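You operate a simulated robot arm through the tools that you are given. There is no shell and no other tool. Be economical: measure what you need, move in short steps, check, and stop when the job is done.

You run a simulated two-armed robot. Do the job below in one go: nothing can be reset, and whatever is moved stays where it is left.

## Task
Pick up the white slip with one hand, pass it to the other hand and put it on the top of the step plate.

The check looks at the end state, three seconds after you hand in, the way a careful person would. Anything else that was tipped, shoved, dropped, spilled or broken makes it a failure.

## Robot
Two 7-joint arms with two-finger parallel grippers on one trunk, on a base that drives. Base frame: it is fixed to the floor where the robot stands at the start and does not move with it; the origin is under the middle of the robot, x ahead of it, y to its left, z up. Units: mm, rad, N and s.
The left shoulder is at the start at [60, 189, 1153], the right one opposite. With the tool pointing down near the work surface each hand reaches from about 100 to 640 mm from the robot's upright axis, wherever it stands, measured 20 degrees to its own side. Places, roughly: top of the step plate [2000, 1100, 600]. Payload 3.43 kg a hand.
Tool frame (each hand has its own): the origin (TCP) lies between the finger pads and is the grasp point; the fingertips stand 30 mm ahead of it; z points along the fingers, y is the line along which they close. The gripper opens to 94 mm. The fingers are 28 mm wide and 10 mm thick; the gripper's body (50 by 96 mm) begins 55 mm behind the TCP.
Orientation is told as [roll, pitch, yaw] about the base's x, y, z axes, in that order, counted from this pose: with the fingers straight down and closing along the base's y, the tool's x points along the base's -x, its y along +y and its z along -z.

## Interface
- The arms move only by the tool servo_tool. It takes "left_commands", "right_commands" or both (then of equal length, played together; a hand with none holds still); each is a list that holds one entry, the list of rows, each a list of 7 numbers: the opening in per cent of the stroke, from 0 (shut) to 100 (fully open), then the shift along the base's x, y, z in mm, then the turn, a rotation vector about the base's x, y, z in rad. In form: [[[gripper, tx, ty, tz, wx, wy, wz], ...]]. A call has 1 to 20 rows; each row shifts and turns the commanded pose from where the row before left it. A row lasts 0.2 s, in which the tool goes at most 50 mm and 0.15 rad; a call with a longer step from one row to the next is refused whole, and so is a gripper value outside its range. A pose out of reach is approached as far as the arm can. The call stops where the force on the tool passes 40 N (or 10 N more than at its start, if that is more) or the arm is blocked; 0.2 s more then pass. The fingers move at their own pace (about 153 mm/s each) and stop on an object; they squeeze with about 25 N. The grip force told is the motor's: it shows also when the fingers shut on nothing. Time passes only in rows, and 0.2 s behind the last, so rows that do not move let the fingers close. It gives the time, the measured TCP pose, the force on the tool (base axes), the opening and the grip force at its end, in the units of the frame above (readings bear some noise), with the torque about the TCP (base axes, N m) and any sound that the robot's microphone picked up.
- Cameras (640 x 400 px; columns grow to the right, rows downward): "scene" is now at [9.6, 9.3, 1690.3]; the picture's right is [0.13, -0.99, 0.00], its down [-0.84, -0.11, -0.54] and it looks along [0.53, 0.07, -0.84] (base axes); focal length 267 px, centre (320, 200). "left" rides on the left gripper at [76, -14, -102] in its tool frame; the picture's right is [0.18, 0.98, 0.00], its down [-0.75, 0.14, -0.64] and it looks along [-0.63, 0.12, 0.77] (tool axes); focal length 243 px, centre (320, 200). "right" rides on the right gripper at [76, 14, -103] in its tool frame; the picture's right is [-0.18, 0.98, 0.00], its down [-0.75, -0.14, -0.64] and it looks along [-0.63, -0.12, 0.77] (tool axes); focal length 243 px, centre (320, 200). There is no depth. A picture from a camera that has moved, and an enlarged one, comes with that camera's place and axes in the base frame and with its lens.
- camera(camera): a new picture of that camera. The clock stands still meanwhile.
- raise_lower(by): slides the trunk up (or, below 0, down) by that many mm; the arms and the scene camera ride with it, the base frame stays. It gives what a move gives, with no picture.
- base_move(legs): drives the robot by 1 to 6 legs, each [ahead, left, turn to the left] in mm, mm and rad, along the robot's own axes; the way and the turn of a leg run together, so that a leg with both is an arc; at most 1500 mm and 3.142 rad a leg. The arms and the cameras ride along, it lands a little off, and it stops where it bumps. It gives what a move gives.
- head_to(pan, tilt): turns the head with the scene camera to pan (to the left, within 1.501 rad either way) and tilt (down, from -0.506 to 1.204), counted from straight ahead of the robot. It gives what a move gives.
- close_up(camera, box): a new picture of the part [left, top, right, bottom] of that camera's present view, enlarged. The clock stands still meanwhile.
- job_done(): hands the job in; it is judged then, once.

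Go step by step. Nothing tells you exact positions but the pictures and the camera data: compare them with the known pose of the tool, close in by small moves and look again before you grip or let go. The budget is 120 turns and 88 pictures, counting those below and the enlarged ones. Unless the task says otherwise, let go and move clear before handing in, and close with one line.

The tools are called after "Request:" by a JSON object that holds its "api" and its "payload". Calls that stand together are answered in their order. servo_tool: Moves the arms, as the interface text tells. Its arguments: {"type":"object","properties":{"left_commands":{"type":"array"},"right_commands":{"type":"array"}},"required":[]} The other tools are called the same way: raise_lower (by) slides the trunk up or down; base_move (legs) drives the base; head_to (pan, tilt) turns the head that bears the scene camera; camera (camera) takes a picture; close_up (camera, box) takes an enlarged picture of a part of a camera's view; job_done () hands the job in.

At the start:

```text
clock: 0.0
left_tool_pos: [463.8, 194.4, 1064.5]
left_tcp_rot: [0.0, 0.001, 0.0]
left_contact_force: [-1.0, -0.2, 0.9]
left_wrist_torque: [-0.02, 0.04, -0.02]
left_gripper_width: 93.9
left_finger_force: 0.1
right_tool_pos: [318.8, -143.6, 1070.6]
right_tcp_rot: [-0.001, 0.0, -0.001]
right_contact_force: [-0.7, -0.7, -0.4]
right_wrist_torque: [0.0, 0.03, 0.04]
right_gripper_width: 94.1
right_finger_force: 0.0
trunk travel left (down, up): [-825.0, 165.0]
robot x, y, heading: [-2.8, 2.3, -0.002]
head pan, tilt: [0.133, 1.002]
```

scene: 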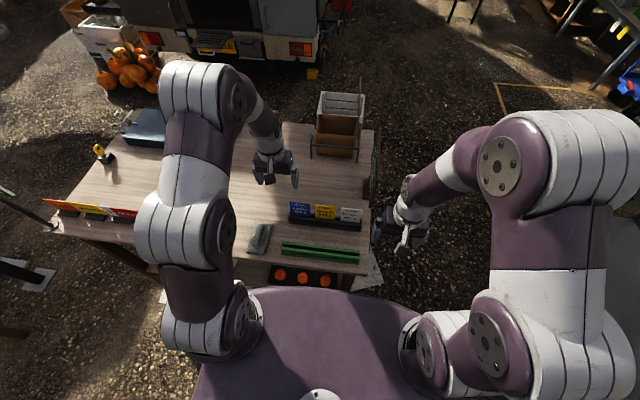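
right: 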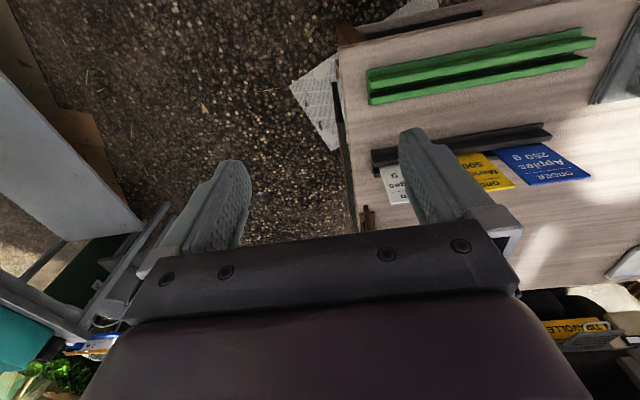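
left: 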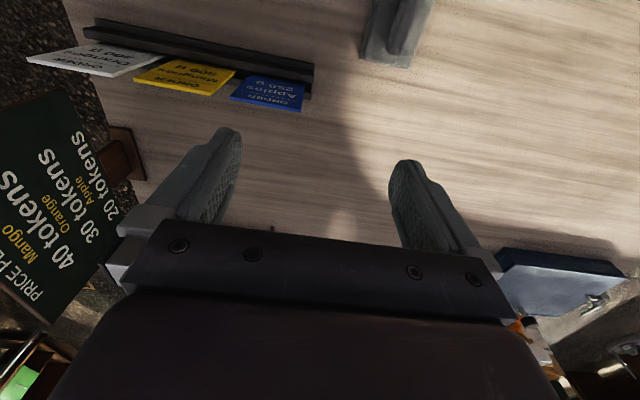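

I see a table with a rail holding three order slips (blue, yellow, white) plus other racks. I'll take enlarged views of the rail to identify the white slip.

Request:
{"api": "close_up", "payload": {"camera": "scene", "box": [230, 170, 390, 300]}}

Request:
{"api": "close_up", "payload": {"camera": "left", "box": [0, 0, 340, 200]}}

Request:
{"api": "head_to", "payload": {"pan": 0.5, "tilt": 0.35}}

Request:
{"api": "camera", "payload": {"camera": "scene"}}

```text
3.08 times, centred on (310, 235) of scene
camera zoom: at [9.6, 9.3, 1690.3], right [0.13, -0.99, 0.0], down [-0.84, -0.11, -0.54], along [0.53, 0.07, -0.84], focal length 823 px, centre (351, 92)
```

zoom: 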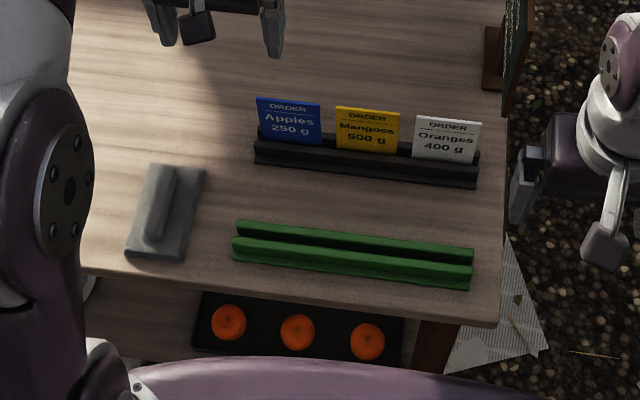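

```text
1.88 times, centred on (170, 100) of left
camera zoom: at [386.5, 182.6, 1166.3], right [-0.18, 0.98, 0.0], down [0.75, 0.14, 0.64], along [0.63, 0.12, -0.77], focal length 457 px, centre (602, 388)
```

zoom: 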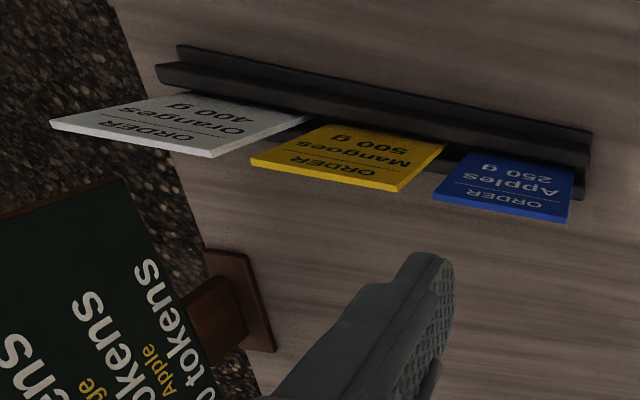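

```text
clock: 1.0
left_tool_pos: [462.9, 196.0, 1064.5]
left_tcp_rot: [0.001, 0.001, 0.0]
left_contact_force: [0.7, -0.3, 0.0]
left_wrist_torque: [0.01, -0.02, -0.03]
left_gripper_width: 94.0
left_finger_force: 0.1
right_tool_pos: [319.2, -143.7, 1070.4]
right_tcp_rot: [0.002, -0.001, -0.001]
right_contact_force: [-0.3, 0.3, 0.3]
right_wrist_torque: [-0.02, 0.02, 0.0]
right_gripper_width: 93.8
right_finger_force: 0.1
trunk travel left (down, up): [-825.0, 165.0]
robot x, y, heading: [-0.4, 2.2, 0.002]
head pan, tilt: [0.499, 0.351]
```

```text
82 pictures are left
camera scene: at [22.5, 44.5, 1745.2], right [0.48, -0.88, 0.0], down [-0.3, -0.16, -0.94], along [0.82, 0.45, -0.34], focal length 267 px, centre (320, 200)
```

scene: 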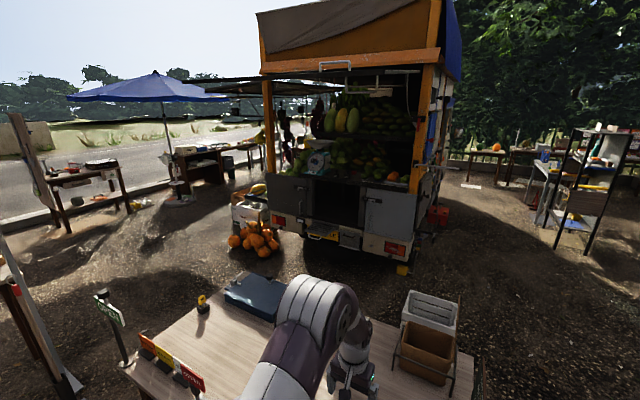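

The step plate must be on the truck's rear, near pixel (322,234). I'll enlarge that.

Request:
{"api": "close_up", "payload": {"camera": "scene", "box": [260, 180, 440, 290]}}

```text
3.56 times, centred on (350, 235) of scene
camera zoom: at [22.5, 44.5, 1745.2], right [0.48, -0.88, 0.0], down [-0.3, -0.16, -0.94], along [0.82, 0.45, -0.34], focal length 951 px, centre (213, 76)
```

zoom: 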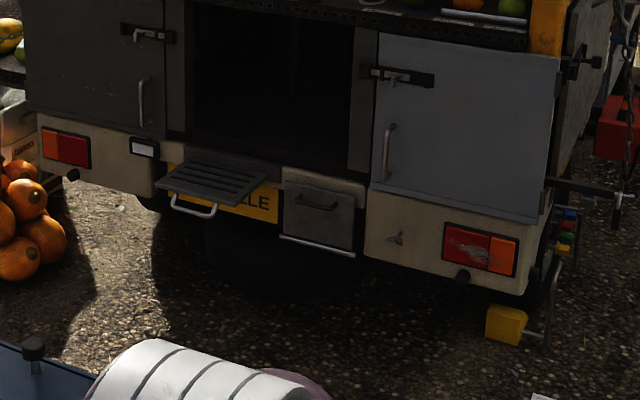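

The step plate is the ribbed fold-out plate at the truck's rear. From two views the white slip stands vertical at about x 478, y −36 (0 to −72), top z ≈ 912. I'll turn the right hand so it closes along x, and aim the head at the rail.

Request:
{"api": "servo_tool", "payload": {"right_commands": [[[100, 0, 0, 0, 0, 0, 0.15], [100, 0, 0, 0, 0, 0, 0.15], [100, 0, 0, 0, 0, 0, 0.15], [100, 0, 0, 0, 0, 0, 0.15], [100, 0, 0, 0, 0, 0, 0.15], [100, 0, 0, 0, 0, 0, 0.15], [100, 0, 0, 0, 0, 0, 0.15], [100, 0, 0, 0, 0, 0, 0.15], [100, 0, 0, 0, 0, 0, 0.15], [100, 0, 0, 0, 0, 0, 0.15], [100, 0, 0, 0, 0, 0, 0.0708]]]}}

Request:
{"api": "head_to", "payload": {"pan": -0.1, "tilt": 0.9}}

Request:
{"api": "camera", "payload": {"camera": "scene"}}

Request:
{"api": "camera", "payload": {"camera": "right"}}

```text
clock: 3.4
left_tool_pos: [463.1, 196.0, 1064.6]
left_tcp_rot: [0.0, 0.001, 0.002]
left_contact_force: [-0.9, -0.2, 0.8]
left_wrist_torque: [0.01, 0.03, 0.0]
left_gripper_width: 94.0
left_finger_force: 0.1
right_tool_pos: [318.6, -144.3, 1070.4]
right_tcp_rot: [0.001, 0.0, 1.574]
right_contact_force: [-0.2, 0.4, 0.5]
right_wrist_torque: [-0.03, 0.0, 0.03]
right_gripper_width: 93.8
right_finger_force: 0.1
trunk travel left (down, up): [-825.0, 165.0]
robot x, y, heading: [2.4, -0.6, -0.003]
head pan, tilt: [0.499, 0.351]
```

```text
clock: 4.4
left_tool_pos: [462.8, 196.1, 1064.9]
left_tcp_rot: [0.0, -0.001, 0.002]
left_contact_force: [1.1, -0.6, 0.1]
left_wrist_torque: [0.01, -0.03, -0.03]
left_gripper_width: 93.9
left_finger_force: 0.0
right_tool_pos: [318.1, -144.2, 1071.2]
right_tcp_rot: [0.0, 0.001, 1.57]
right_contact_force: [0.8, -0.1, -1.0]
right_wrist_torque: [-0.01, -0.04, 0.0]
right_gripper_width: 94.1
right_finger_force: 0.1
trunk travel left (down, up): [-825.0, 165.0]
robot x, y, heading: [0.3, -2.7, -0.003]
head pan, tilt: [-0.099, 0.901]
```

```text
80 pictures are left
camera scene: at [15.8, -7.4, 1697.8], right [-0.1, -1.0, 0.0], down [-0.78, 0.08, -0.62], along [0.62, -0.06, -0.78], focal length 267 px, centre (320, 200)
```

scene: 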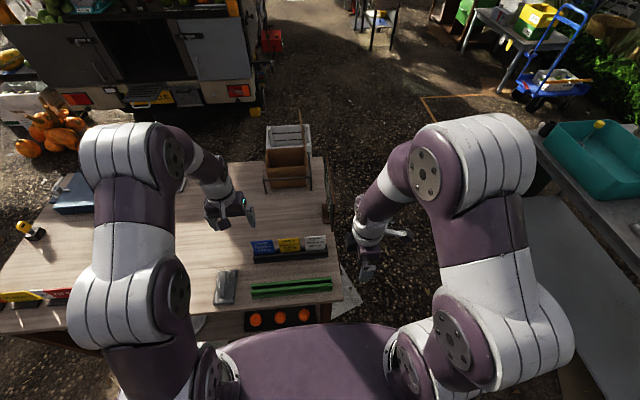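

```text
79 pictures are left
camera right: at [303.3, -220.3, 1174.2], right [-0.98, 0.19, 0.0], down [0.14, 0.75, 0.64], along [0.12, 0.63, -0.77], focal length 243 px, centre (320, 200)
```

right: 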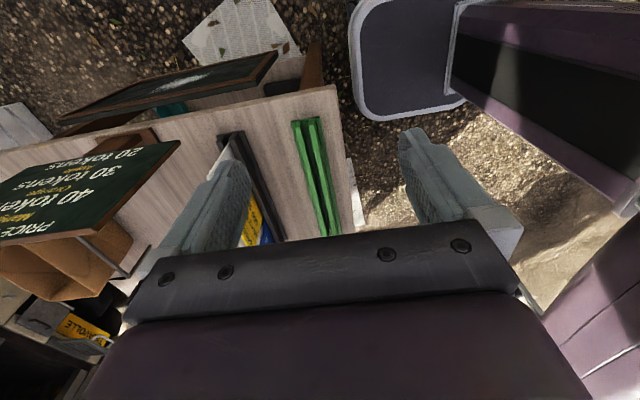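

The right hand is turned. I check the board near the table's right edge before approaching.

Request:
{"api": "close_up", "payload": {"camera": "scene", "box": [220, 110, 380, 310]}}

Request:
{"api": "close_up", "payload": {"camera": "right", "box": [0, 30, 320, 250]}}

```text
2.00 times, centred on (300, 210) of scene
camera zoom: at [15.8, -7.4, 1697.8], right [-0.1, -1.0, 0.0], down [-0.78, 0.08, -0.62], along [0.62, -0.06, -0.78], focal length 535 px, centre (360, 180)
```

zoom: 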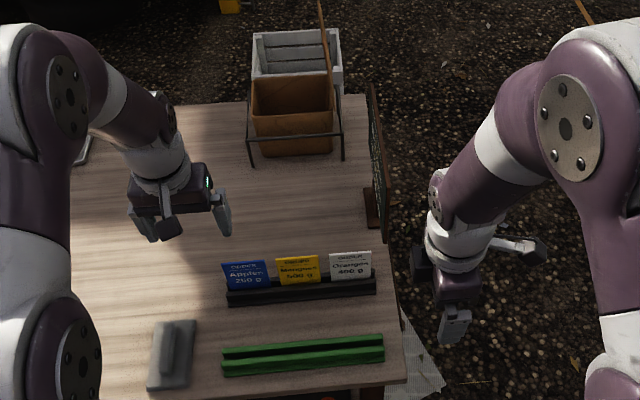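

```text
1.82 times, centred on (160, 140) of right
camera zoom: at [303.3, -220.3, 1174.2], right [-0.98, 0.19, 0.0], down [0.14, 0.75, 0.64], along [0.12, 0.63, -0.77], focal length 441 px, centre (611, 309)
```

zoom: 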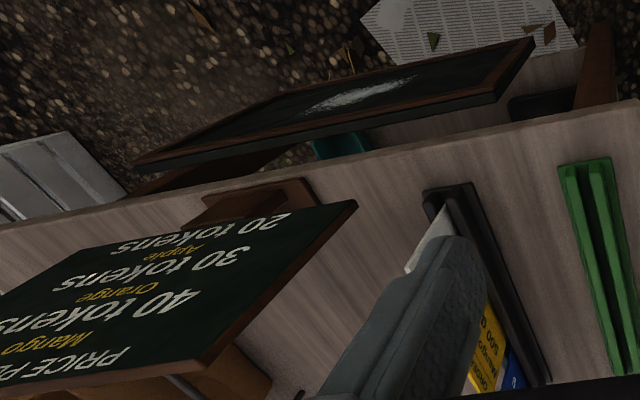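

The price board's near edge stands at about x 529, y −103, z 860–1024, leaving room. I'll move the right hand above the white slip with fingers half open.

Request:
{"api": "servo_tool", "payload": {"right_commands": [[[50, 32, 21.6, -10, 0, 0, 0], [50, 32, 21.6, -10, 0, 0, 0], [50, 32, 21.6, -10, 0, 0, 0], [50, 32, 21.6, -10, 0, 0, 0], [50, 32, 21.6, -10, 0, 0, 0]]]}}

Request:
{"api": "camera", "payload": {"camera": "right"}}

Request:
{"api": "camera", "payload": {"camera": "left"}}

Request:
{"api": "close_up", "payload": {"camera": "scene", "box": [220, 160, 380, 260]}}

```text
clock: 5.6
left_tool_pos: [463.8, 197.0, 1063.8]
left_tcp_rot: [0.002, 0.001, 0.0]
left_contact_force: [0.3, -0.2, -0.9]
left_wrist_torque: [-0.02, 0.01, -0.01]
left_gripper_width: 94.0
left_finger_force: 0.1
right_tool_pos: [479.5, -34.5, 1020.1]
right_tcp_rot: [-0.001, -0.001, 1.568]
right_contact_force: [0.1, 0.1, -1.2]
right_wrist_torque: [0.03, 0.01, -0.01]
right_gripper_width: 47.1
right_finger_force: 0.1
trunk travel left (down, up): [-825.0, 165.0]
robot x, y, heading: [1.0, 0.4, 0.0]
head pan, tilt: [-0.099, 0.901]
```

```text
76 pictures are left
camera right: at [464.7, -111.1, 1123.3], right [-0.98, 0.19, 0.0], down [0.14, 0.75, 0.64], along [0.12, 0.63, -0.77], focal length 243 px, centre (320, 200)
```

right: 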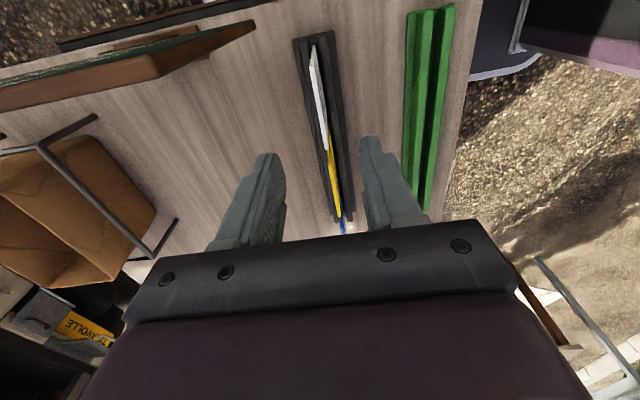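

```text
75 pictures are left
camera left: at [387.7, 183.2, 1165.8], right [-0.18, 0.98, 0.0], down [0.75, 0.14, 0.64], along [0.63, 0.12, -0.77], focal length 243 px, centre (320, 200)
```

left: 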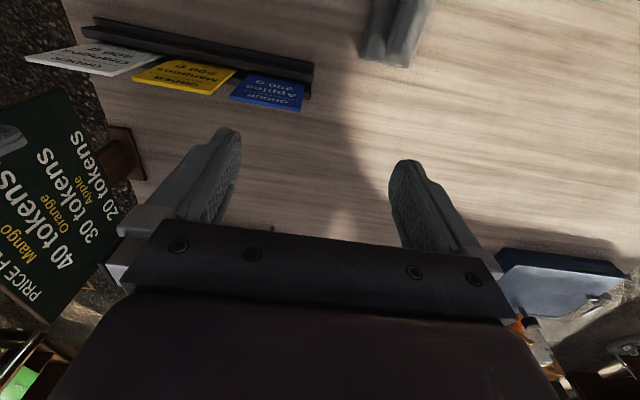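

```text
4.00 times, centred on (300, 210) of scene
camera zoom: at [17.6, -6.6, 1697.7], right [-0.1, -0.99, 0.0], down [-0.78, 0.08, -0.62], along [0.62, -0.06, -0.78], focal length 1070 px, centre (400, 160)
```

zoom: 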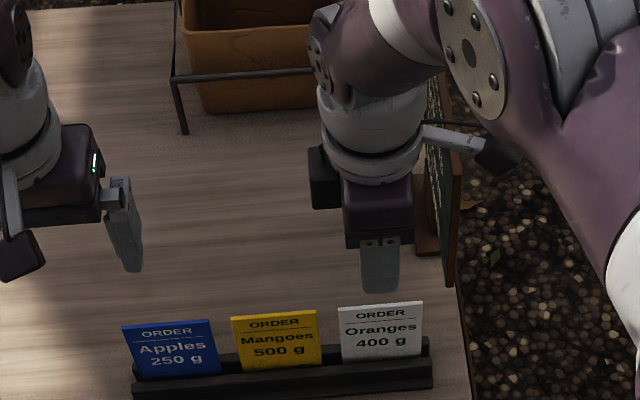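

The slip lines up well between the fingers. I descend to put the fingertips ~28 mm below its top edge and close.

Request:
{"api": "servo_tool", "payload": {"right_commands": [[[50, -0.5, -1, -30, 0, 0, 0], [50, 0, 0, -30, 0, 0, 0], [50, 0, 0, -30, 0, 0, 0], [50, 0, 0, -14, 0, 0, 0], [50, 0, 0, 0, 0, 0, 0]]]}}

Request:
{"api": "close_up", "payload": {"camera": "scene", "box": [220, 160, 380, 260]}}

Request:
{"api": "camera", "payload": {"camera": "right"}}

Request:
{"api": "close_up", "payload": {"camera": "left", "box": [0, 0, 340, 200]}}

```text
clock: 6.8
left_tool_pos: [463.5, 195.0, 1063.9]
left_tcp_rot: [-0.002, -0.001, 0.001]
left_contact_force: [0.5, -0.5, -0.1]
left_wrist_torque: [0.0, -0.03, 0.02]
left_gripper_width: 93.9
left_finger_force: 0.1
right_tool_pos: [477.0, -36.3, 916.1]
right_tcp_rot: [0.0, -0.001, 1.57]
right_contact_force: [-0.6, 0.0, 0.2]
right_wrist_torque: [0.0, -0.01, 0.03]
right_gripper_width: 46.9
right_finger_force: 0.0
trunk travel left (down, up): [-825.0, 165.0]
robot x, y, heading: [-0.5, -2.4, 0.002]
head pan, tilt: [-0.099, 0.901]
```

```text
4.00 times, centred on (300, 210) of scene
camera zoom: at [15.6, -7.4, 1697.7], right [-0.1, -1.0, 0.0], down [-0.78, 0.08, -0.62], along [0.62, -0.06, -0.78], focal length 1070 px, centre (400, 160)
```

zoom: 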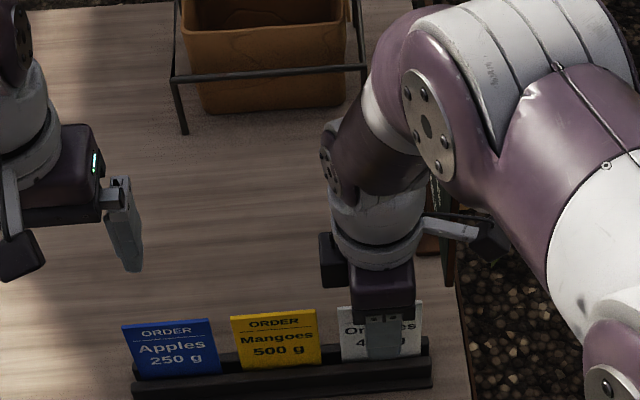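

```text
72 pictures are left
camera right: at [462.0, -112.9, 1019.9], right [-0.98, 0.18, 0.0], down [0.14, 0.75, 0.64], along [0.12, 0.63, -0.77], focal length 243 px, centre (320, 200)
```

right: 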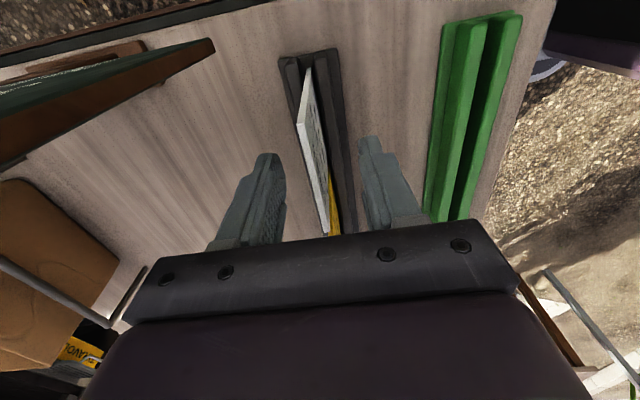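

```text
1.88 times, centred on (170, 100) of left
camera zoom: at [386.4, 182.7, 1166.4], right [-0.18, 0.98, 0.0], down [0.75, 0.14, 0.64], along [0.63, 0.12, -0.77], focal length 457 px, centre (602, 388)
```

zoom: 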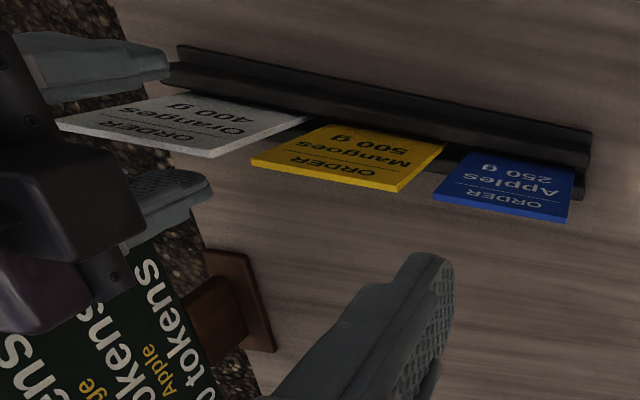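

The slip stands between the fingers. I close now.

Request:
{"api": "servo_tool", "payload": {"right_commands": [[[20, 1, 0, 0, 0, 0, 0], [0, 0, 0, 0, 0, 0, 0], [0, 0, 0, 0, 0, 0, 0], [0, 0, 0, 0, 0, 0, 0]]]}}

Request:
{"api": "close_up", "payload": {"camera": "left", "box": [0, 0, 340, 200]}}

```text
clock: 7.8
left_tool_pos: [462.7, 195.7, 1064.6]
left_tcp_rot: [0.0, -0.002, 0.0]
left_contact_force: [1.0, -0.2, 1.3]
left_wrist_torque: [0.01, 0.01, 0.02]
left_gripper_width: 94.2
left_finger_force: 0.0
right_tool_pos: [476.9, -36.4, 915.8]
right_tcp_rot: [0.001, 0.0, 1.572]
right_contact_force: [0.4, -0.5, -0.1]
right_wrist_torque: [0.0, 0.0, -0.01]
right_gripper_width: 7.0
right_finger_force: 24.7
trunk travel left (down, up): [-825.0, 165.0]
robot x, y, heading: [-0.0, -2.7, -0.001]
head pan, tilt: [-0.099, 0.901]
```

```text
1.88 times, centred on (170, 100) of left
camera zoom: at [386.6, 182.7, 1166.3], right [-0.18, 0.98, 0.0], down [0.75, 0.14, 0.64], along [0.63, 0.12, -0.77], focal length 457 px, centre (602, 388)
```

zoom: 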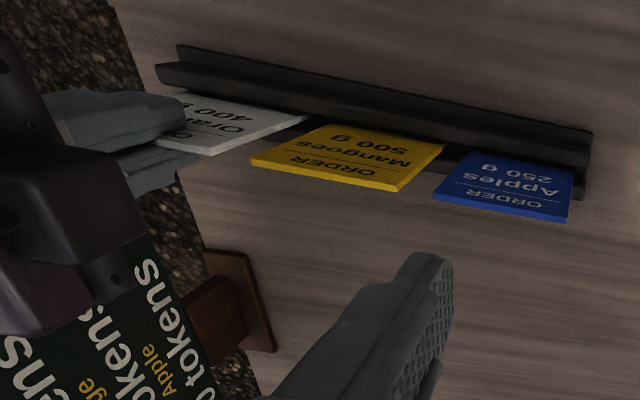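

The slip is gripped (opening 7 mm, 25 N). Lift straight up slowly.

Request:
{"api": "servo_tool", "payload": {"right_commands": [[[0, 0, 0, 5, 0, 0, 0], [0, 0, 0, 8, 0, 0, 0], [0, 0, 0, 12, 0, 0, 0], [0, 0, 0, 20, 0, 0, 0], [0, 0, 0, 25, 0, 0, 0], [0, 0, 0, 25, 0, 0, 0], [0, 0, 0, 25, 0, 0, 0], [0, 0, 0, 25, 0, 0, 0], [0, 0, 0, 15, 0, 0, 0]]]}}

Request:
{"api": "camera", "payload": {"camera": "scene"}}

Request:
{"api": "camera", "payload": {"camera": "left"}}

```text
clock: 9.8
left_tool_pos: [462.9, 195.6, 1065.4]
left_tcp_rot: [-0.001, 0.001, -0.001]
left_contact_force: [0.2, -0.8, -0.7]
left_wrist_torque: [0.01, 0.04, -0.01]
left_gripper_width: 94.0
left_finger_force: 0.0
right_tool_pos: [479.2, -38.1, 1077.1]
right_tcp_rot: [0.001, -0.001, 1.572]
right_contact_force: [-0.6, 0.2, 0.6]
right_wrist_torque: [-0.01, 0.01, 0.0]
right_gripper_width: 7.1
right_finger_force: 25.0
trunk travel left (down, up): [-825.0, 165.0]
robot x, y, heading: [-1.0, -2.4, -0.002]
head pan, tilt: [-0.099, 0.901]
```

```text
69 pictures are left
camera scene: at [15.7, -7.5, 1697.7], right [-0.1, -1.0, 0.0], down [-0.78, 0.08, -0.62], along [0.62, -0.06, -0.78], focal length 267 px, centre (320, 200)
```

scene: 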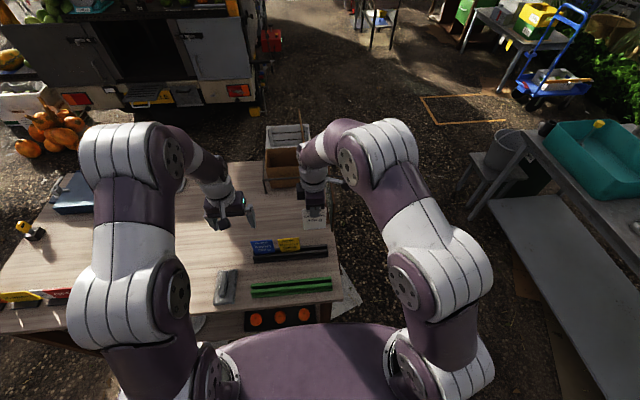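

```text
68 pictures are left
camera left: at [386.4, 182.6, 1166.3], right [-0.18, 0.98, 0.0], down [0.75, 0.14, 0.64], along [0.63, 0.12, -0.77], focal length 243 px, centre (320, 200)
```

left: 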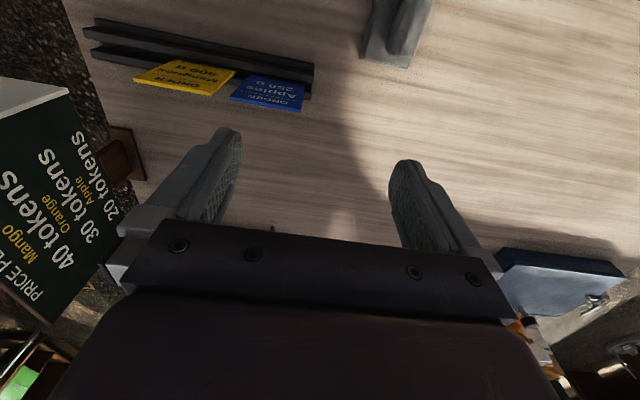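

The slip is lifted free. Now I bring the right hand back toward the robot and turn the left hand (yaw −90°, then roll −90°) so that its fingers point along −y and close along x.

Request:
{"api": "servo_tool", "payload": {"right_commands": [[[0, -7, -3.6, 1.8, 0, 0, 0], [0, -7, -3.6, 1.8, 0, 0, 0], [0, -7, -3.6, 1.8, 0, 0, 0], [0, -7, -3.6, 1.8, 0, 0, 0], [0, -7, -3.6, 1.8, 0, 0, 0], [0, -7, -3.6, 1.8, 0, 0, 0], [0, -7, -3.6, 1.8, 0, 0, 0], [0, -7, -3.6, 1.8, 0, 0, 0], [0, -7, -3.6, 1.8, 0, 0, 0], [0, -7, -3.6, 1.8, 0, 0, 0], [0, -7, -3.6, 1.8, 0, 0, 0]]], "left_commands": [[[100, -5, 4, 0, 0, 0, -0.1428], [100, -5, 4, 0, 0, 0, -0.1428], [100, -5, 4, 0, 0, 0, -0.1428], [100, -5, 4, 0, 0, 0, -0.1428], [100, -5, 4, 0, 0, 0, -0.1428], [100, -5, 4, 0, 0, 0, -0.1428], [100, -5, 4, 0, 0, 0, -0.1428], [100, -5, 4, 0, 0, 0, -0.1428], [100, -5, 4, 0, 0, 0, -0.1428], [100, -5, 4, 0, 0, 0, -0.1428], [100, -5, 4, 0, 0, 0, -0.1428]]]}}

Request:
{"api": "servo_tool", "payload": {"left_commands": [[[60, 0, 0, 0, -0.1428, 0, 0], [60, 0, 0, 0, -0.1428, 0, 0], [60, 0, 0, 0, -0.1428, 0, 0], [60, 0, 0, 0, -0.1428, 0, 0], [60, 0, 0, 0, -0.1428, 0, 0], [60, 0, 0, 0, -0.1428, 0, 0], [60, 0, 0, 0, -0.1428, 0, 0], [60, 0, 0, 0, -0.1428, 0, 0], [60, 0, 0, 0, -0.1428, 0, 0], [60, 0, 0, 0, -0.1428, 0, 0], [60, 0, 0, 0, -0.1428, 0, 0]]]}}

Request:
{"api": "camera", "payload": {"camera": "scene"}}

Request:
{"api": "camera", "payload": {"camera": "left"}}

```text
clock: 12.2
left_tool_pos: [407.2, 240.3, 1064.4]
left_tcp_rot: [0.001, 0.0, -1.573]
left_contact_force: [-0.5, 0.4, -0.6]
left_wrist_torque: [0.0, -0.02, -0.01]
left_gripper_width: 94.0
left_finger_force: 0.1
right_tool_pos: [400.7, -76.9, 1096.3]
right_tcp_rot: [0.001, 0.001, 1.568]
right_contact_force: [0.2, -0.6, 1.2]
right_wrist_torque: [0.0, 0.0, -0.03]
right_gripper_width: 7.3
right_finger_force: 25.5
trunk travel left (down, up): [-825.0, 165.0]
robot x, y, heading: [-0.6, 1.0, -0.001]
head pan, tilt: [-0.099, 0.901]
```

```text
clock: 14.6
left_tool_pos: [359.1, 195.9, 1021.1]
left_tcp_rot: [-0.007, -0.9, -1.566]
left_contact_force: [0.3, -0.2, 0.3]
left_wrist_torque: [0.03, -0.01, 0.01]
left_gripper_width: 56.5
left_finger_force: 0.0
left hand out of reach, approached as far as the arm can: row 6, 7, 8, 9, 10, 11
right_tool_pos: [402.3, -76.6, 1097.6]
right_tcp_rot: [-0.001, -0.001, 1.572]
right_contact_force: [1.1, -0.2, 0.3]
right_wrist_torque: [0.0, 0.01, 0.0]
right_gripper_width: 6.7
right_finger_force: 25.0
trunk travel left (down, up): [-825.0, 165.0]
robot x, y, heading: [-1.3, -0.0, 0.003]
head pan, tilt: [-0.099, 0.901]
```

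```text
67 pictures are left
camera scene: at [16.2, -7.2, 1697.7], right [-0.1, -1.0, 0.0], down [-0.78, 0.08, -0.62], along [0.62, -0.06, -0.78], focal length 267 px, centre (320, 200)
```

scene: 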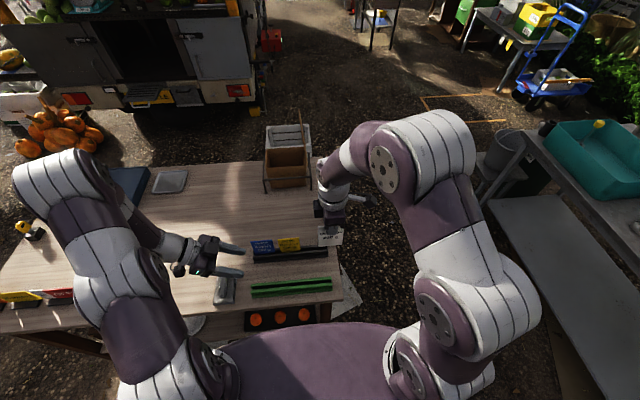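

```text
66 pictures are left
camera left: at [345.1, 323.4, 1024.5], right [0.98, 0.12, -0.15], down [0.15, 0.03, 0.99], along [0.12, -0.99, 0.02], focal length 243 px, centre (320, 200)
```

left: 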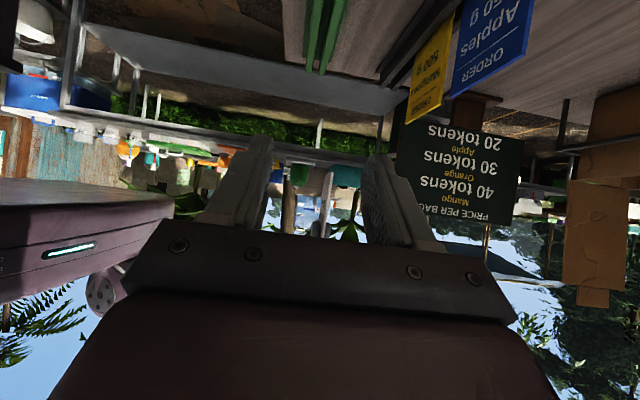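

The left arm ran out of reach partway through the roll there. I'll shift it toward −y, where that orientation should be easier, and see if it arrives.

Request:
{"api": "servo_tool", "payload": {"left_commands": [[[60, 0, -25, 0, 0, 0, 0], [60, 0, -25, 0, 0, 0, 0], [60, 0, -25, 0, 0, 0, 0], [60, 0, -25, 0, 0, 0, 0], [60, 0, -25, 0, 0, 0, 0]]]}}

```text
clock: 15.8
left_tool_pos: [366.0, 86.1, 1027.6]
left_tcp_rot: [-0.007, -0.898, -1.565]
left_contact_force: [0.1, -0.4, -0.3]
left_wrist_torque: [0.02, 0.01, -0.01]
left_gripper_width: 56.4
left_finger_force: 0.2
left hand out of reach, approached as far as the arm can: row 1, 2
right_tool_pos: [401.4, -77.7, 1096.3]
right_tcp_rot: [0.0, 0.002, 1.571]
right_contact_force: [0.9, -0.7, -0.7]
right_wrist_torque: [0.04, 0.01, -0.01]
right_gripper_width: 6.8
right_finger_force: 24.9
trunk travel left (down, up): [-825.0, 165.0]
robot x, y, heading: [-1.4, 2.9, 0.005]
head pan, tilt: [-0.099, 0.901]
```

Now it follows again; I continue the roll in small steps here.

Request:
{"api": "servo_tool", "payload": {"left_commands": [[[60, 5, 0, 0, -0.112, 0, 0], [60, 5, 0, 0, -0.112, 0, 0], [60, 5, 0, 0, -0.112, 0, 0], [60, 5, 0, 0, -0.112, 0, 0], [60, 5, 0, 0, -0.112, 0, 0], [60, 5, 0, 0, -0.112, 0, 0]]]}}

```text
clock: 17.2
left_tool_pos: [368.2, 83.5, 1025.7]
left_tcp_rot: [-0.013, -0.937, -1.559]
left_contact_force: [0.0, 0.0, 0.1]
left_wrist_torque: [-0.03, -0.01, 0.0]
left_gripper_width: 56.3
left_finger_force: 0.0
left hand out of reach, approached as far as the arm can: row 1, 2, 3, 4, 5, 6
right_tool_pos: [402.0, -77.0, 1096.7]
right_tcp_rot: [0.001, 0.0, 1.571]
right_contact_force: [0.0, 0.1, -0.7]
right_wrist_torque: [0.03, -0.02, -0.03]
right_gripper_width: 6.8
right_finger_force: 24.7
trunk travel left (down, up): [-825.0, 165.0]
robot x, y, heading: [1.5, -2.6, -0.001]
head pan, tilt: [-0.099, 0.901]
```

The wrist limit comes from the forearm pointing down. I test whether a higher hand position lets the fingers go horizontal.

Request:
{"api": "servo_tool", "payload": {"left_commands": [[[60, 5, 5, 35, 0, 0, 0], [60, 5, 5, 35, 0, 0, 0], [60, 5, 5, 35, 0, 0, 0], [60, 5, 5, 35, 0, 0, 0], [60, 5, 5, 35, -0.1, 0, 0], [60, 0, 0, 35, -0.1, 0, 0], [60, 0, 0, 0, -0.1, 0, 0], [60, 0, 0, 0, -0.1, 0, 0], [60, 0, 0, 0, -0.1, 0, 0], [60, 0, 0, 0, -0.13, 0, 0]]]}}

Request:
{"api": "camera", "payload": {"camera": "scene"}}

```text
clock: 19.4
left_tool_pos: [341.7, 76.2, 1098.8]
left_tcp_rot: [-0.009, -0.935, -1.558]
left_contact_force: [-0.1, -0.7, -0.7]
left_wrist_torque: [0.04, 0.0, -0.01]
left_gripper_width: 56.4
left_finger_force: 0.0
left hand out of reach, approached as far as the arm can: row 1, 2, 3, 4, 5, 6, 7, 8, 9, 10
right_tool_pos: [402.8, -77.5, 1097.0]
right_tcp_rot: [0.001, 0.0, 1.571]
right_contact_force: [0.0, -0.7, -0.7]
right_wrist_torque: [0.01, -0.04, -0.01]
right_gripper_width: 6.9
right_finger_force: 25.0
trunk travel left (down, up): [-825.0, 165.0]
robot x, y, heading: [-0.4, -4.7, 0.003]
head pan, tilt: [-0.099, 0.901]
```

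```text
65 pictures are left
camera scene: at [15.8, -7.4, 1697.7], right [-0.1, -1.0, 0.0], down [-0.78, 0.08, -0.62], along [0.62, -0.06, -0.78], focal length 267 px, centre (320, 200)
```

scene: 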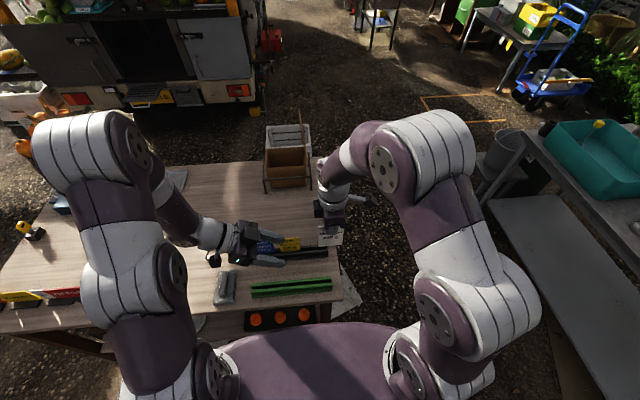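

The left wrist tops out near 0.93 rad of tilt. I'll share the angle instead: right hand tilts +0.82 rad about x and the left eases to 0.75 rad, which keeps them perpendicular in the slip's plane.

Request:
{"api": "servo_tool", "payload": {"left_commands": [[[60, 0, 12, 8, 0.031, 0, 0], [60, 0, 12, 8, 0.031, 0, 0], [60, 0, 12, 8, 0.031, 0, 0], [60, 0, 12, 8, 0.031, 0, 0], [60, 0, 12, 8, 0.031, 0, 0], [60, 0, 12, 8, 0.031, 0, 0], [60, 0, 0, 0, 0, 0, 0]]], "right_commands": [[[0, 0, -2, 0, 0.137, 0, 0], [0, 0, -2, 0, 0.137, 0, 0], [0, 0, -2, 0, 0.137, 0, 0], [0, 0, -2, 0, 0.137, 0, 0], [0, 0, -2, 0, 0.137, 0, 0], [0, 0, -2, 0, 0.135, 0, 0], [0, 0, 0, 0, 0, 0, 0]]]}}

Request:
{"api": "camera", "payload": {"camera": "scene"}}

Request:
{"api": "camera", "payload": {"camera": "left"}}

```text
clock: 21.0
left_tool_pos: [344.6, 147.7, 1145.7]
left_tcp_rot: [-0.007, -0.747, -1.56]
left_contact_force: [-0.5, -0.4, -0.6]
left_wrist_torque: [-0.03, 0.01, 0.01]
left_gripper_width: 56.6
left_finger_force: 0.0
right_tool_pos: [401.9, -88.3, 1096.4]
right_tcp_rot: [0.001, -0.823, 1.569]
right_contact_force: [0.3, 0.6, -0.2]
right_wrist_torque: [0.01, -0.01, 0.0]
right_gripper_width: 7.0
right_finger_force: 24.8
trunk travel left (down, up): [-825.0, 165.0]
robot x, y, heading: [-3.1, -3.1, 0.001]
head pan, tilt: [-0.099, 0.901]
```

```text
64 pictures are left
camera scene: at [15.8, -7.2, 1697.7], right [-0.1, -0.99, 0.0], down [-0.78, 0.08, -0.62], along [0.62, -0.06, -0.78], focal length 267 px, centre (320, 200)
```

scene: 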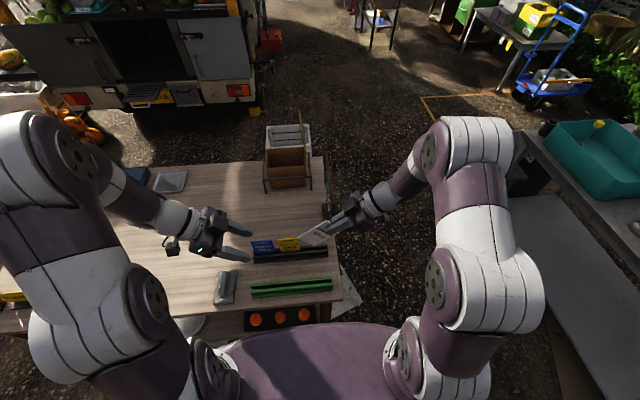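

```text
63 pictures are left
camera left: at [327.8, 274.6, 1169.1], right [0.98, 0.14, -0.13], down [0.15, -0.12, 0.98], along [0.12, -0.98, -0.13], focal length 243 px, centre (320, 200)
```

left: 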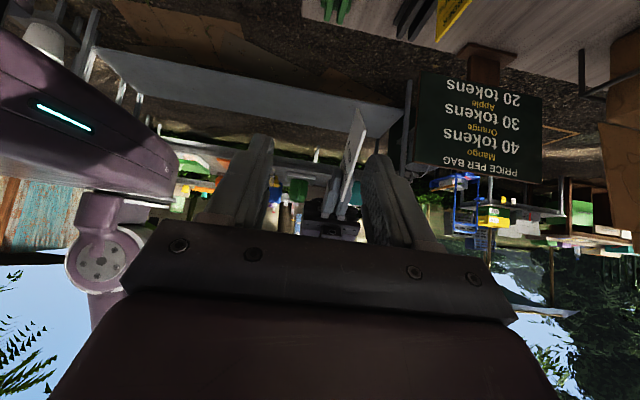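

The hands are now perpendicular. I move the left to a pre-grasp point 80 mm off along its finger axis and look.

Request:
{"api": "servo_tool", "payload": {"left_commands": [[[60, 20, -15, 0, 0, 0, -0.005], [60, 20, -25, 0, 0, 0, -0.005], [60, 17, -34, -1, 0, 0, 0], [60, 0, -34, -1, 0, 0, 0], [60, 0, 0, 0, 0, 0, 0]]]}}

Request:
{"api": "camera", "payload": {"camera": "left"}}

Request:
{"api": "camera", "payload": {"camera": "right"}}

Request:
{"api": "close_up", "payload": {"camera": "scene", "box": [160, 170, 400, 300]}}

```text
clock: 22.2
left_tool_pos: [399.2, 40.8, 1144.5]
left_tcp_rot: [-0.007, -0.748, -1.571]
left_contact_force: [0.4, -0.8, 0.1]
left_wrist_torque: [-0.04, 0.02, -0.01]
left_gripper_width: 56.3
left_finger_force: 0.0
right_tool_pos: [400.9, -88.2, 1097.8]
right_tcp_rot: [0.001, -0.818, 1.568]
right_contact_force: [0.3, -0.8, -0.7]
right_wrist_torque: [0.03, -0.02, -0.04]
right_gripper_width: 7.0
right_finger_force: 24.9
trunk travel left (down, up): [-825.0, 165.0]
robot x, y, heading: [-1.3, -0.6, -0.003]
head pan, tilt: [-0.099, 0.901]
```

```text
62 pictures are left
camera left: at [385.8, 167.1, 1167.3], right [0.98, 0.13, -0.13], down [0.15, -0.12, 0.98], along [0.11, -0.98, -0.13], focal length 243 px, centre (320, 200)
```

left: 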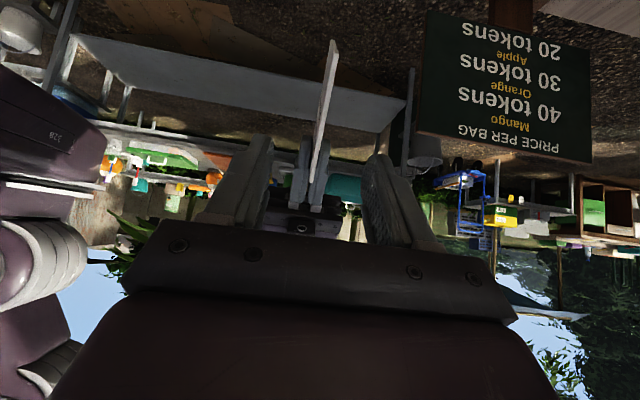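

```text
61 pictures are left
camera right: at [386.2, -214.7, 1111.8], right [-0.98, 0.13, 0.14], down [0.14, 0.05, 0.99], along [0.12, 0.99, -0.06], focal length 243 px, centre (320, 200)
```

right: 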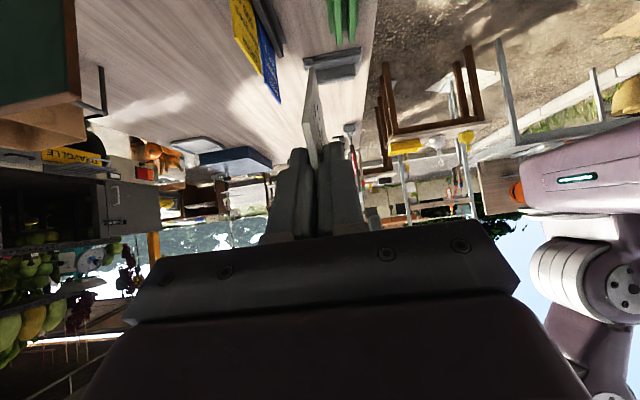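

```text
2.67 times, centred on (280, 235) of scene
camera zoom: at [15.7, -6.6, 1697.7], right [-0.1, -1.0, 0.0], down [-0.78, 0.08, -0.62], along [0.62, -0.06, -0.78], focal length 713 px, centre (427, 107)
```

zoom: 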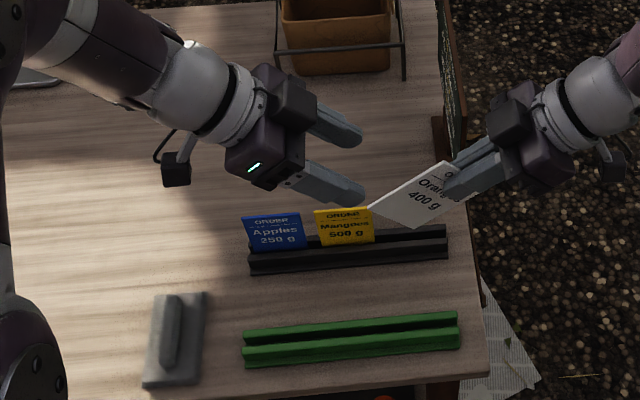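

The slip (about 117 × 73 mm) is aligned with the open left fingers. I advance the left hand along its finger axis onto the slip's long edge.

Request:
{"api": "servo_tool", "payload": {"left_commands": [[[60, 1, -10.7, -12.2, 0, 0, 0], [60, 0.5, -10.7, -12.2, 0, 0, 0], [60, 0, -10.7, -12.2, 0, 0, 0], [60, 0, -10.7, -12.2, 0, 0, 0], [60, 0, -10.7, -12.2, 0, 0, 0], [60, 0, 0, 0, 0, 0, 0]]]}}

Request:
{"api": "close_up", "payload": {"camera": "left", "box": [160, 0, 480, 260]}}

Request:
{"api": "close_up", "payload": {"camera": "scene", "box": [230, 180, 390, 280]}}

```text
clock: 23.6
left_tool_pos: [401.4, -13.5, 1083.9]
left_tcp_rot: [-0.008, -0.746, -1.57]
left_contact_force: [-0.2, 0.6, 0.9]
left_wrist_torque: [-0.03, 0.01, 0.01]
left_gripper_width: 56.3
left_finger_force: 0.1
right_tool_pos: [401.3, -86.9, 1096.7]
right_tcp_rot: [0.0, -0.822, 1.569]
right_contact_force: [-0.9, 0.3, 0.0]
right_wrist_torque: [0.01, -0.02, -0.01]
right_gripper_width: 6.9
right_finger_force: 25.2
trunk travel left (down, up): [-825.0, 165.0]
robot x, y, heading: [-1.7, -1.2, -0.001]
head pan, tilt: [-0.099, 0.901]
```

```text
1.54 times, centred on (320, 130) of left
camera zoom: at [387.0, 113.4, 1106.6], right [0.98, 0.13, -0.13], down [0.15, -0.12, 0.98], along [0.11, -0.98, -0.13], focal length 373 px, centre (320, 308)
```

zoom: 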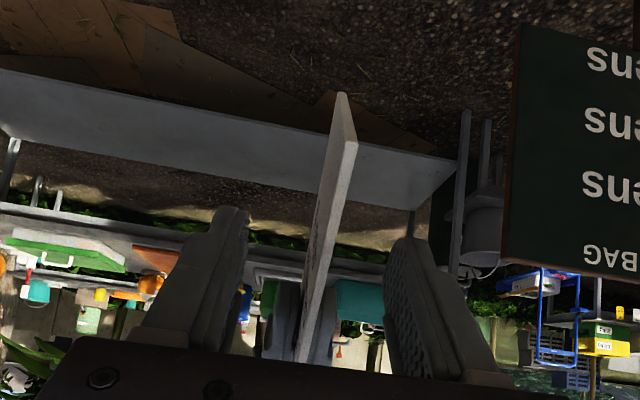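

```text
4.00 times, centred on (310, 230) of scene
camera zoom: at [15.6, -7.4, 1697.7], right [-0.1, -1.0, 0.0], down [-0.78, 0.08, -0.62], along [0.62, -0.06, -0.78], focal length 1070 px, centre (360, 80)
```

zoom: 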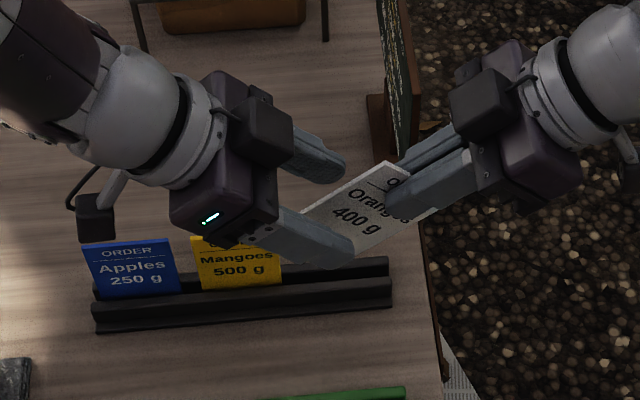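

The slip sits between the left fingers, clear of the right fingertips. Close the left hand.

Request:
{"api": "servo_tool", "payload": {"left_commands": [[[20, 0, 0, 0, 0, 0, 0], [0, 0, 0, 0, 0, 0, 0], [0, 0, 0, 0, 0, 0, 0], [0, 0, 0, 0, 0, 0, 0]]]}}

```text
clock: 24.6
left_tool_pos: [401.8, -12.3, 1084.5]
left_tcp_rot: [-0.01, -0.748, -1.571]
left_contact_force: [3.6, -0.8, -1.3]
left_wrist_torque: [0.06, -0.01, 0.2]
left_gripper_width: 2.4
left_finger_force: 25.2
right_tool_pos: [401.7, -88.7, 1095.3]
right_tcp_rot: [0.002, -0.819, 1.571]
right_contact_force: [-2.8, 0.6, 2.2]
right_wrist_torque: [0.04, 0.08, -0.03]
right_gripper_width: 6.9
right_finger_force: 25.4
trunk travel left (down, up): [-825.0, 165.0]
robot x, y, heading: [3.2, 0.2, 0.0]
head pan, tilt: [-0.099, 0.901]
```

Forces on both hands show contact, though the openings differ (2.4 vs 6.9 mm), so I look before releasing.

Request:
{"api": "close_up", "payload": {"camera": "left", "box": [240, 40, 400, 240]}}

Request:
{"api": "close_up", "payload": {"camera": "right", "box": [240, 60, 400, 240]}}

Request:
{"api": "close_up", "payload": {"camera": "scene", "box": [280, 200, 360, 260]}}

```text
2.00 times, centred on (320, 140) of left
camera zoom: at [387.1, 113.4, 1106.7], right [0.98, 0.13, -0.13], down [0.15, -0.12, 0.98], along [0.11, -0.98, -0.13], focal length 485 px, centre (320, 320)
```

zoom: 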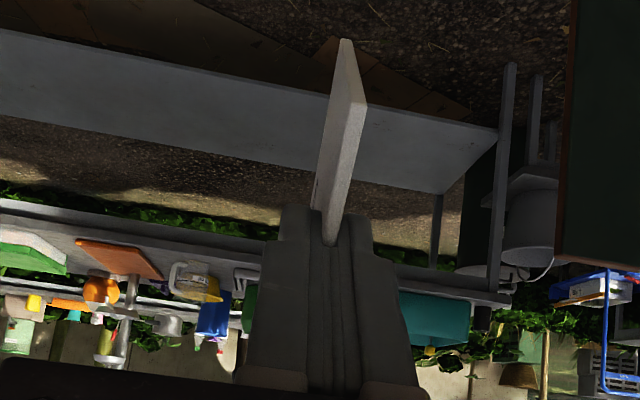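

```text
2.22 times, centred on (320, 150) of right
camera zoom: at [386.1, -215.3, 1111.6], right [-0.98, 0.13, 0.14], down [0.14, 0.04, 0.99], along [0.12, 0.99, -0.06], focal length 539 px, centre (320, 311)
```

zoom: 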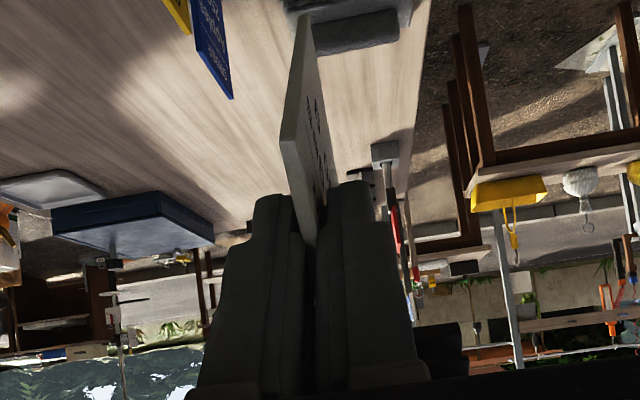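

```text
6.67 times, centred on (320, 230) of scene
camera zoom: at [15.8, -7.5, 1697.7], right [-0.1, -1.0, 0.0], down [-0.78, 0.08, -0.62], along [0.62, -0.06, -0.78], focal length 1783 px, centre (320, 0)
```

zoom: 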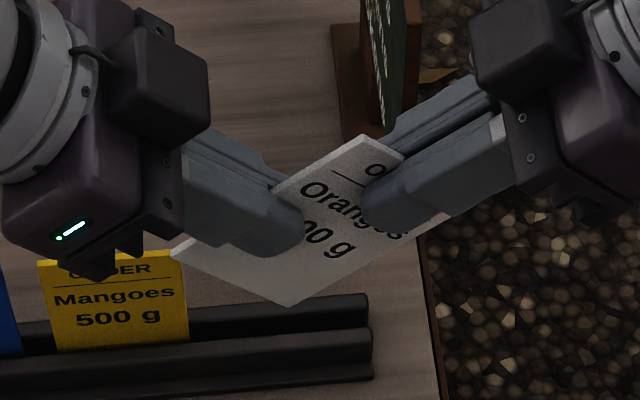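

The left hand has the slip firmly across its middle. I open the right and back it away along its finger axis.

Request:
{"api": "servo_tool", "payload": {"right_commands": [[[20, 0, 0, 0, 0, 0, 0], [30, 0, 0, 0, 0, 0, 0], [30, 0, -7, 6.6, 0, 0, 0], [30, 0, -15, 14, 0, 0, 0], [30, 0, -22, 20, 0, 0, 0], [30, 0, -29, 27, 0, 0, 0], [30, 0, -29, 27, 0, 0, 0]]]}}

Request:
{"api": "camera", "payload": {"camera": "scene"}}

```text
clock: 26.2
left_tool_pos: [401.3, -12.0, 1082.9]
left_tcp_rot: [-0.008, -0.746, -1.57]
left_contact_force: [0.1, -0.1, 0.1]
left_wrist_torque: [0.02, -0.02, 0.02]
left_gripper_width: 2.3
left_finger_force: 24.9
right_tool_pos: [381.0, -126.9, 1118.4]
right_tcp_rot: [0.001, -0.818, 1.567]
right_contact_force: [-0.5, -0.1, -0.2]
right_wrist_torque: [0.02, 0.04, -0.01]
right_gripper_width: 28.2
right_finger_force: 0.0
right hand out of reach, approached as far as the arm can: row 4, 5, 6, 7
trunk travel left (down, up): [-825.0, 165.0]
robot x, y, heading: [0.8, 1.9, -0.002]
head pan, tilt: [-0.099, 0.901]
```

```text
54 pictures are left
camera scene: at [15.7, -7.9, 1697.7], right [-0.1, -1.0, 0.0], down [-0.78, 0.08, -0.62], along [0.62, -0.06, -0.78], focal length 267 px, centre (320, 200)
```

scene: 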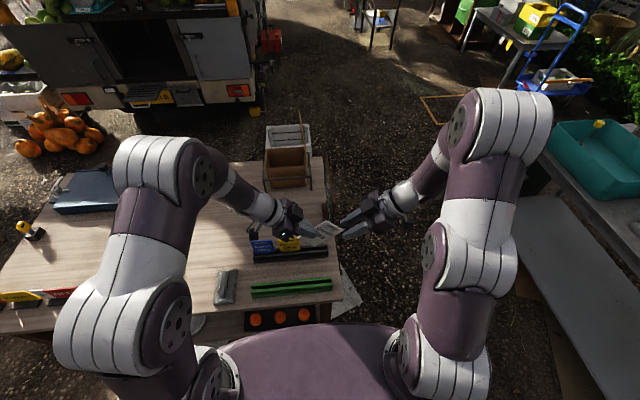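

The right hand is clear of the slip but at its wrist limit; I straighten it and move it away to the right, and bring the left hand back up a bit.

Request:
{"api": "servo_tool", "payload": {"right_commands": [[[30, 0, -15, 10, -0.137, 0, 0], [30, 0, -15, 5, -0.137, 0, 0], [30, -5, -15, 0, -0.137, 0, 0], [30, -10, -15, 0, -0.137, 0, 0], [30, -10, -10, 0, -0.137, 0, 0], [30, -10, -10, 0, -0.135, 0, 0], [30, -10, 0, 0, 0, 0, -0.15], [30, -10, 0, 0, 0, 0, -0.15], [30, 0, 0, 0, 0, 0, -0.15], [30, 0, 0, 0, 0, 0, -0.15], [30, 0, 0, 0, 0, 0, -0.15], [30, 0, 0, 0, 0, 0, -0.15], [30, 0, 0, 0, 0, 0, -0.15], [30, 0, 0, 0, 0, 0, -0.15], [30, 0, 0, 0, 0, 0, -0.15], [30, 0, 0, 0, 0, 0, -0.15], [30, 0, 0, 0, 0, 0, -0.07]]]}}

Request:
{"api": "head_to", "payload": {"pan": 0.9, "tilt": 0.8}}

Request:
{"api": "camera", "payload": {"camera": "scene"}}

```text
clock: 29.8
left_tool_pos: [400.1, -13.8, 1084.4]
left_tcp_rot: [-0.009, -0.748, -1.571]
left_contact_force: [0.8, -0.1, 0.8]
left_wrist_torque: [-0.01, -0.06, 0.02]
left_gripper_width: 2.5
left_finger_force: 25.4
right_tool_pos: [327.2, -207.1, 1134.4]
right_tcp_rot: [0.0, -0.001, -0.002]
right_contact_force: [0.4, 0.1, -0.4]
right_wrist_torque: [0.01, 0.03, 0.03]
right_gripper_width: 28.2
right_finger_force: 0.1
trunk travel left (down, up): [-825.0, 165.0]
robot x, y, heading: [2.5, 0.9, 0.003]
head pan, tilt: [-0.099, 0.901]
```

```text
clock: 31.1
left_tool_pos: [399.9, -13.2, 1083.8]
left_tcp_rot: [-0.008, -0.747, -1.572]
left_contact_force: [0.3, 0.4, -0.9]
left_wrist_torque: [0.02, -0.03, 0.0]
left_gripper_width: 2.4
left_finger_force: 25.1
right_tool_pos: [324.9, -207.0, 1132.9]
right_tcp_rot: [-0.002, -0.001, 0.003]
right_contact_force: [0.5, -0.3, 0.6]
right_wrist_torque: [0.02, 0.0, 0.0]
right_gripper_width: 28.2
right_finger_force: 0.1
trunk travel left (down, up): [-825.0, 165.0]
robot x, y, heading: [3.3, -1.5, -0.0]
head pan, tilt: [0.901, 0.799]
```

```text
53 pictures are left
camera scene: at [-9.2, 63.1, 1705.6], right [0.78, -0.62, 0.0], down [-0.45, -0.56, -0.7], along [0.43, 0.55, -0.72], focal length 267 px, centre (320, 200)
```

scene: 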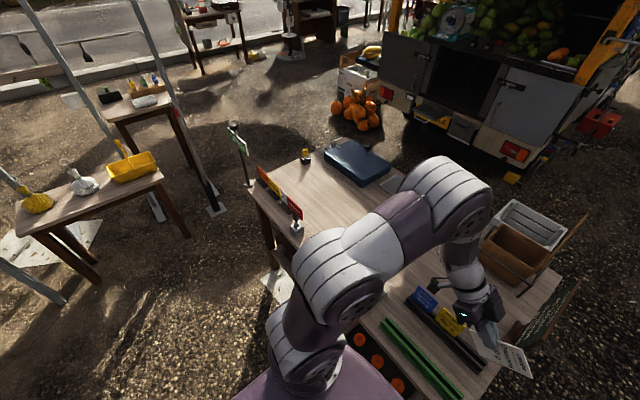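

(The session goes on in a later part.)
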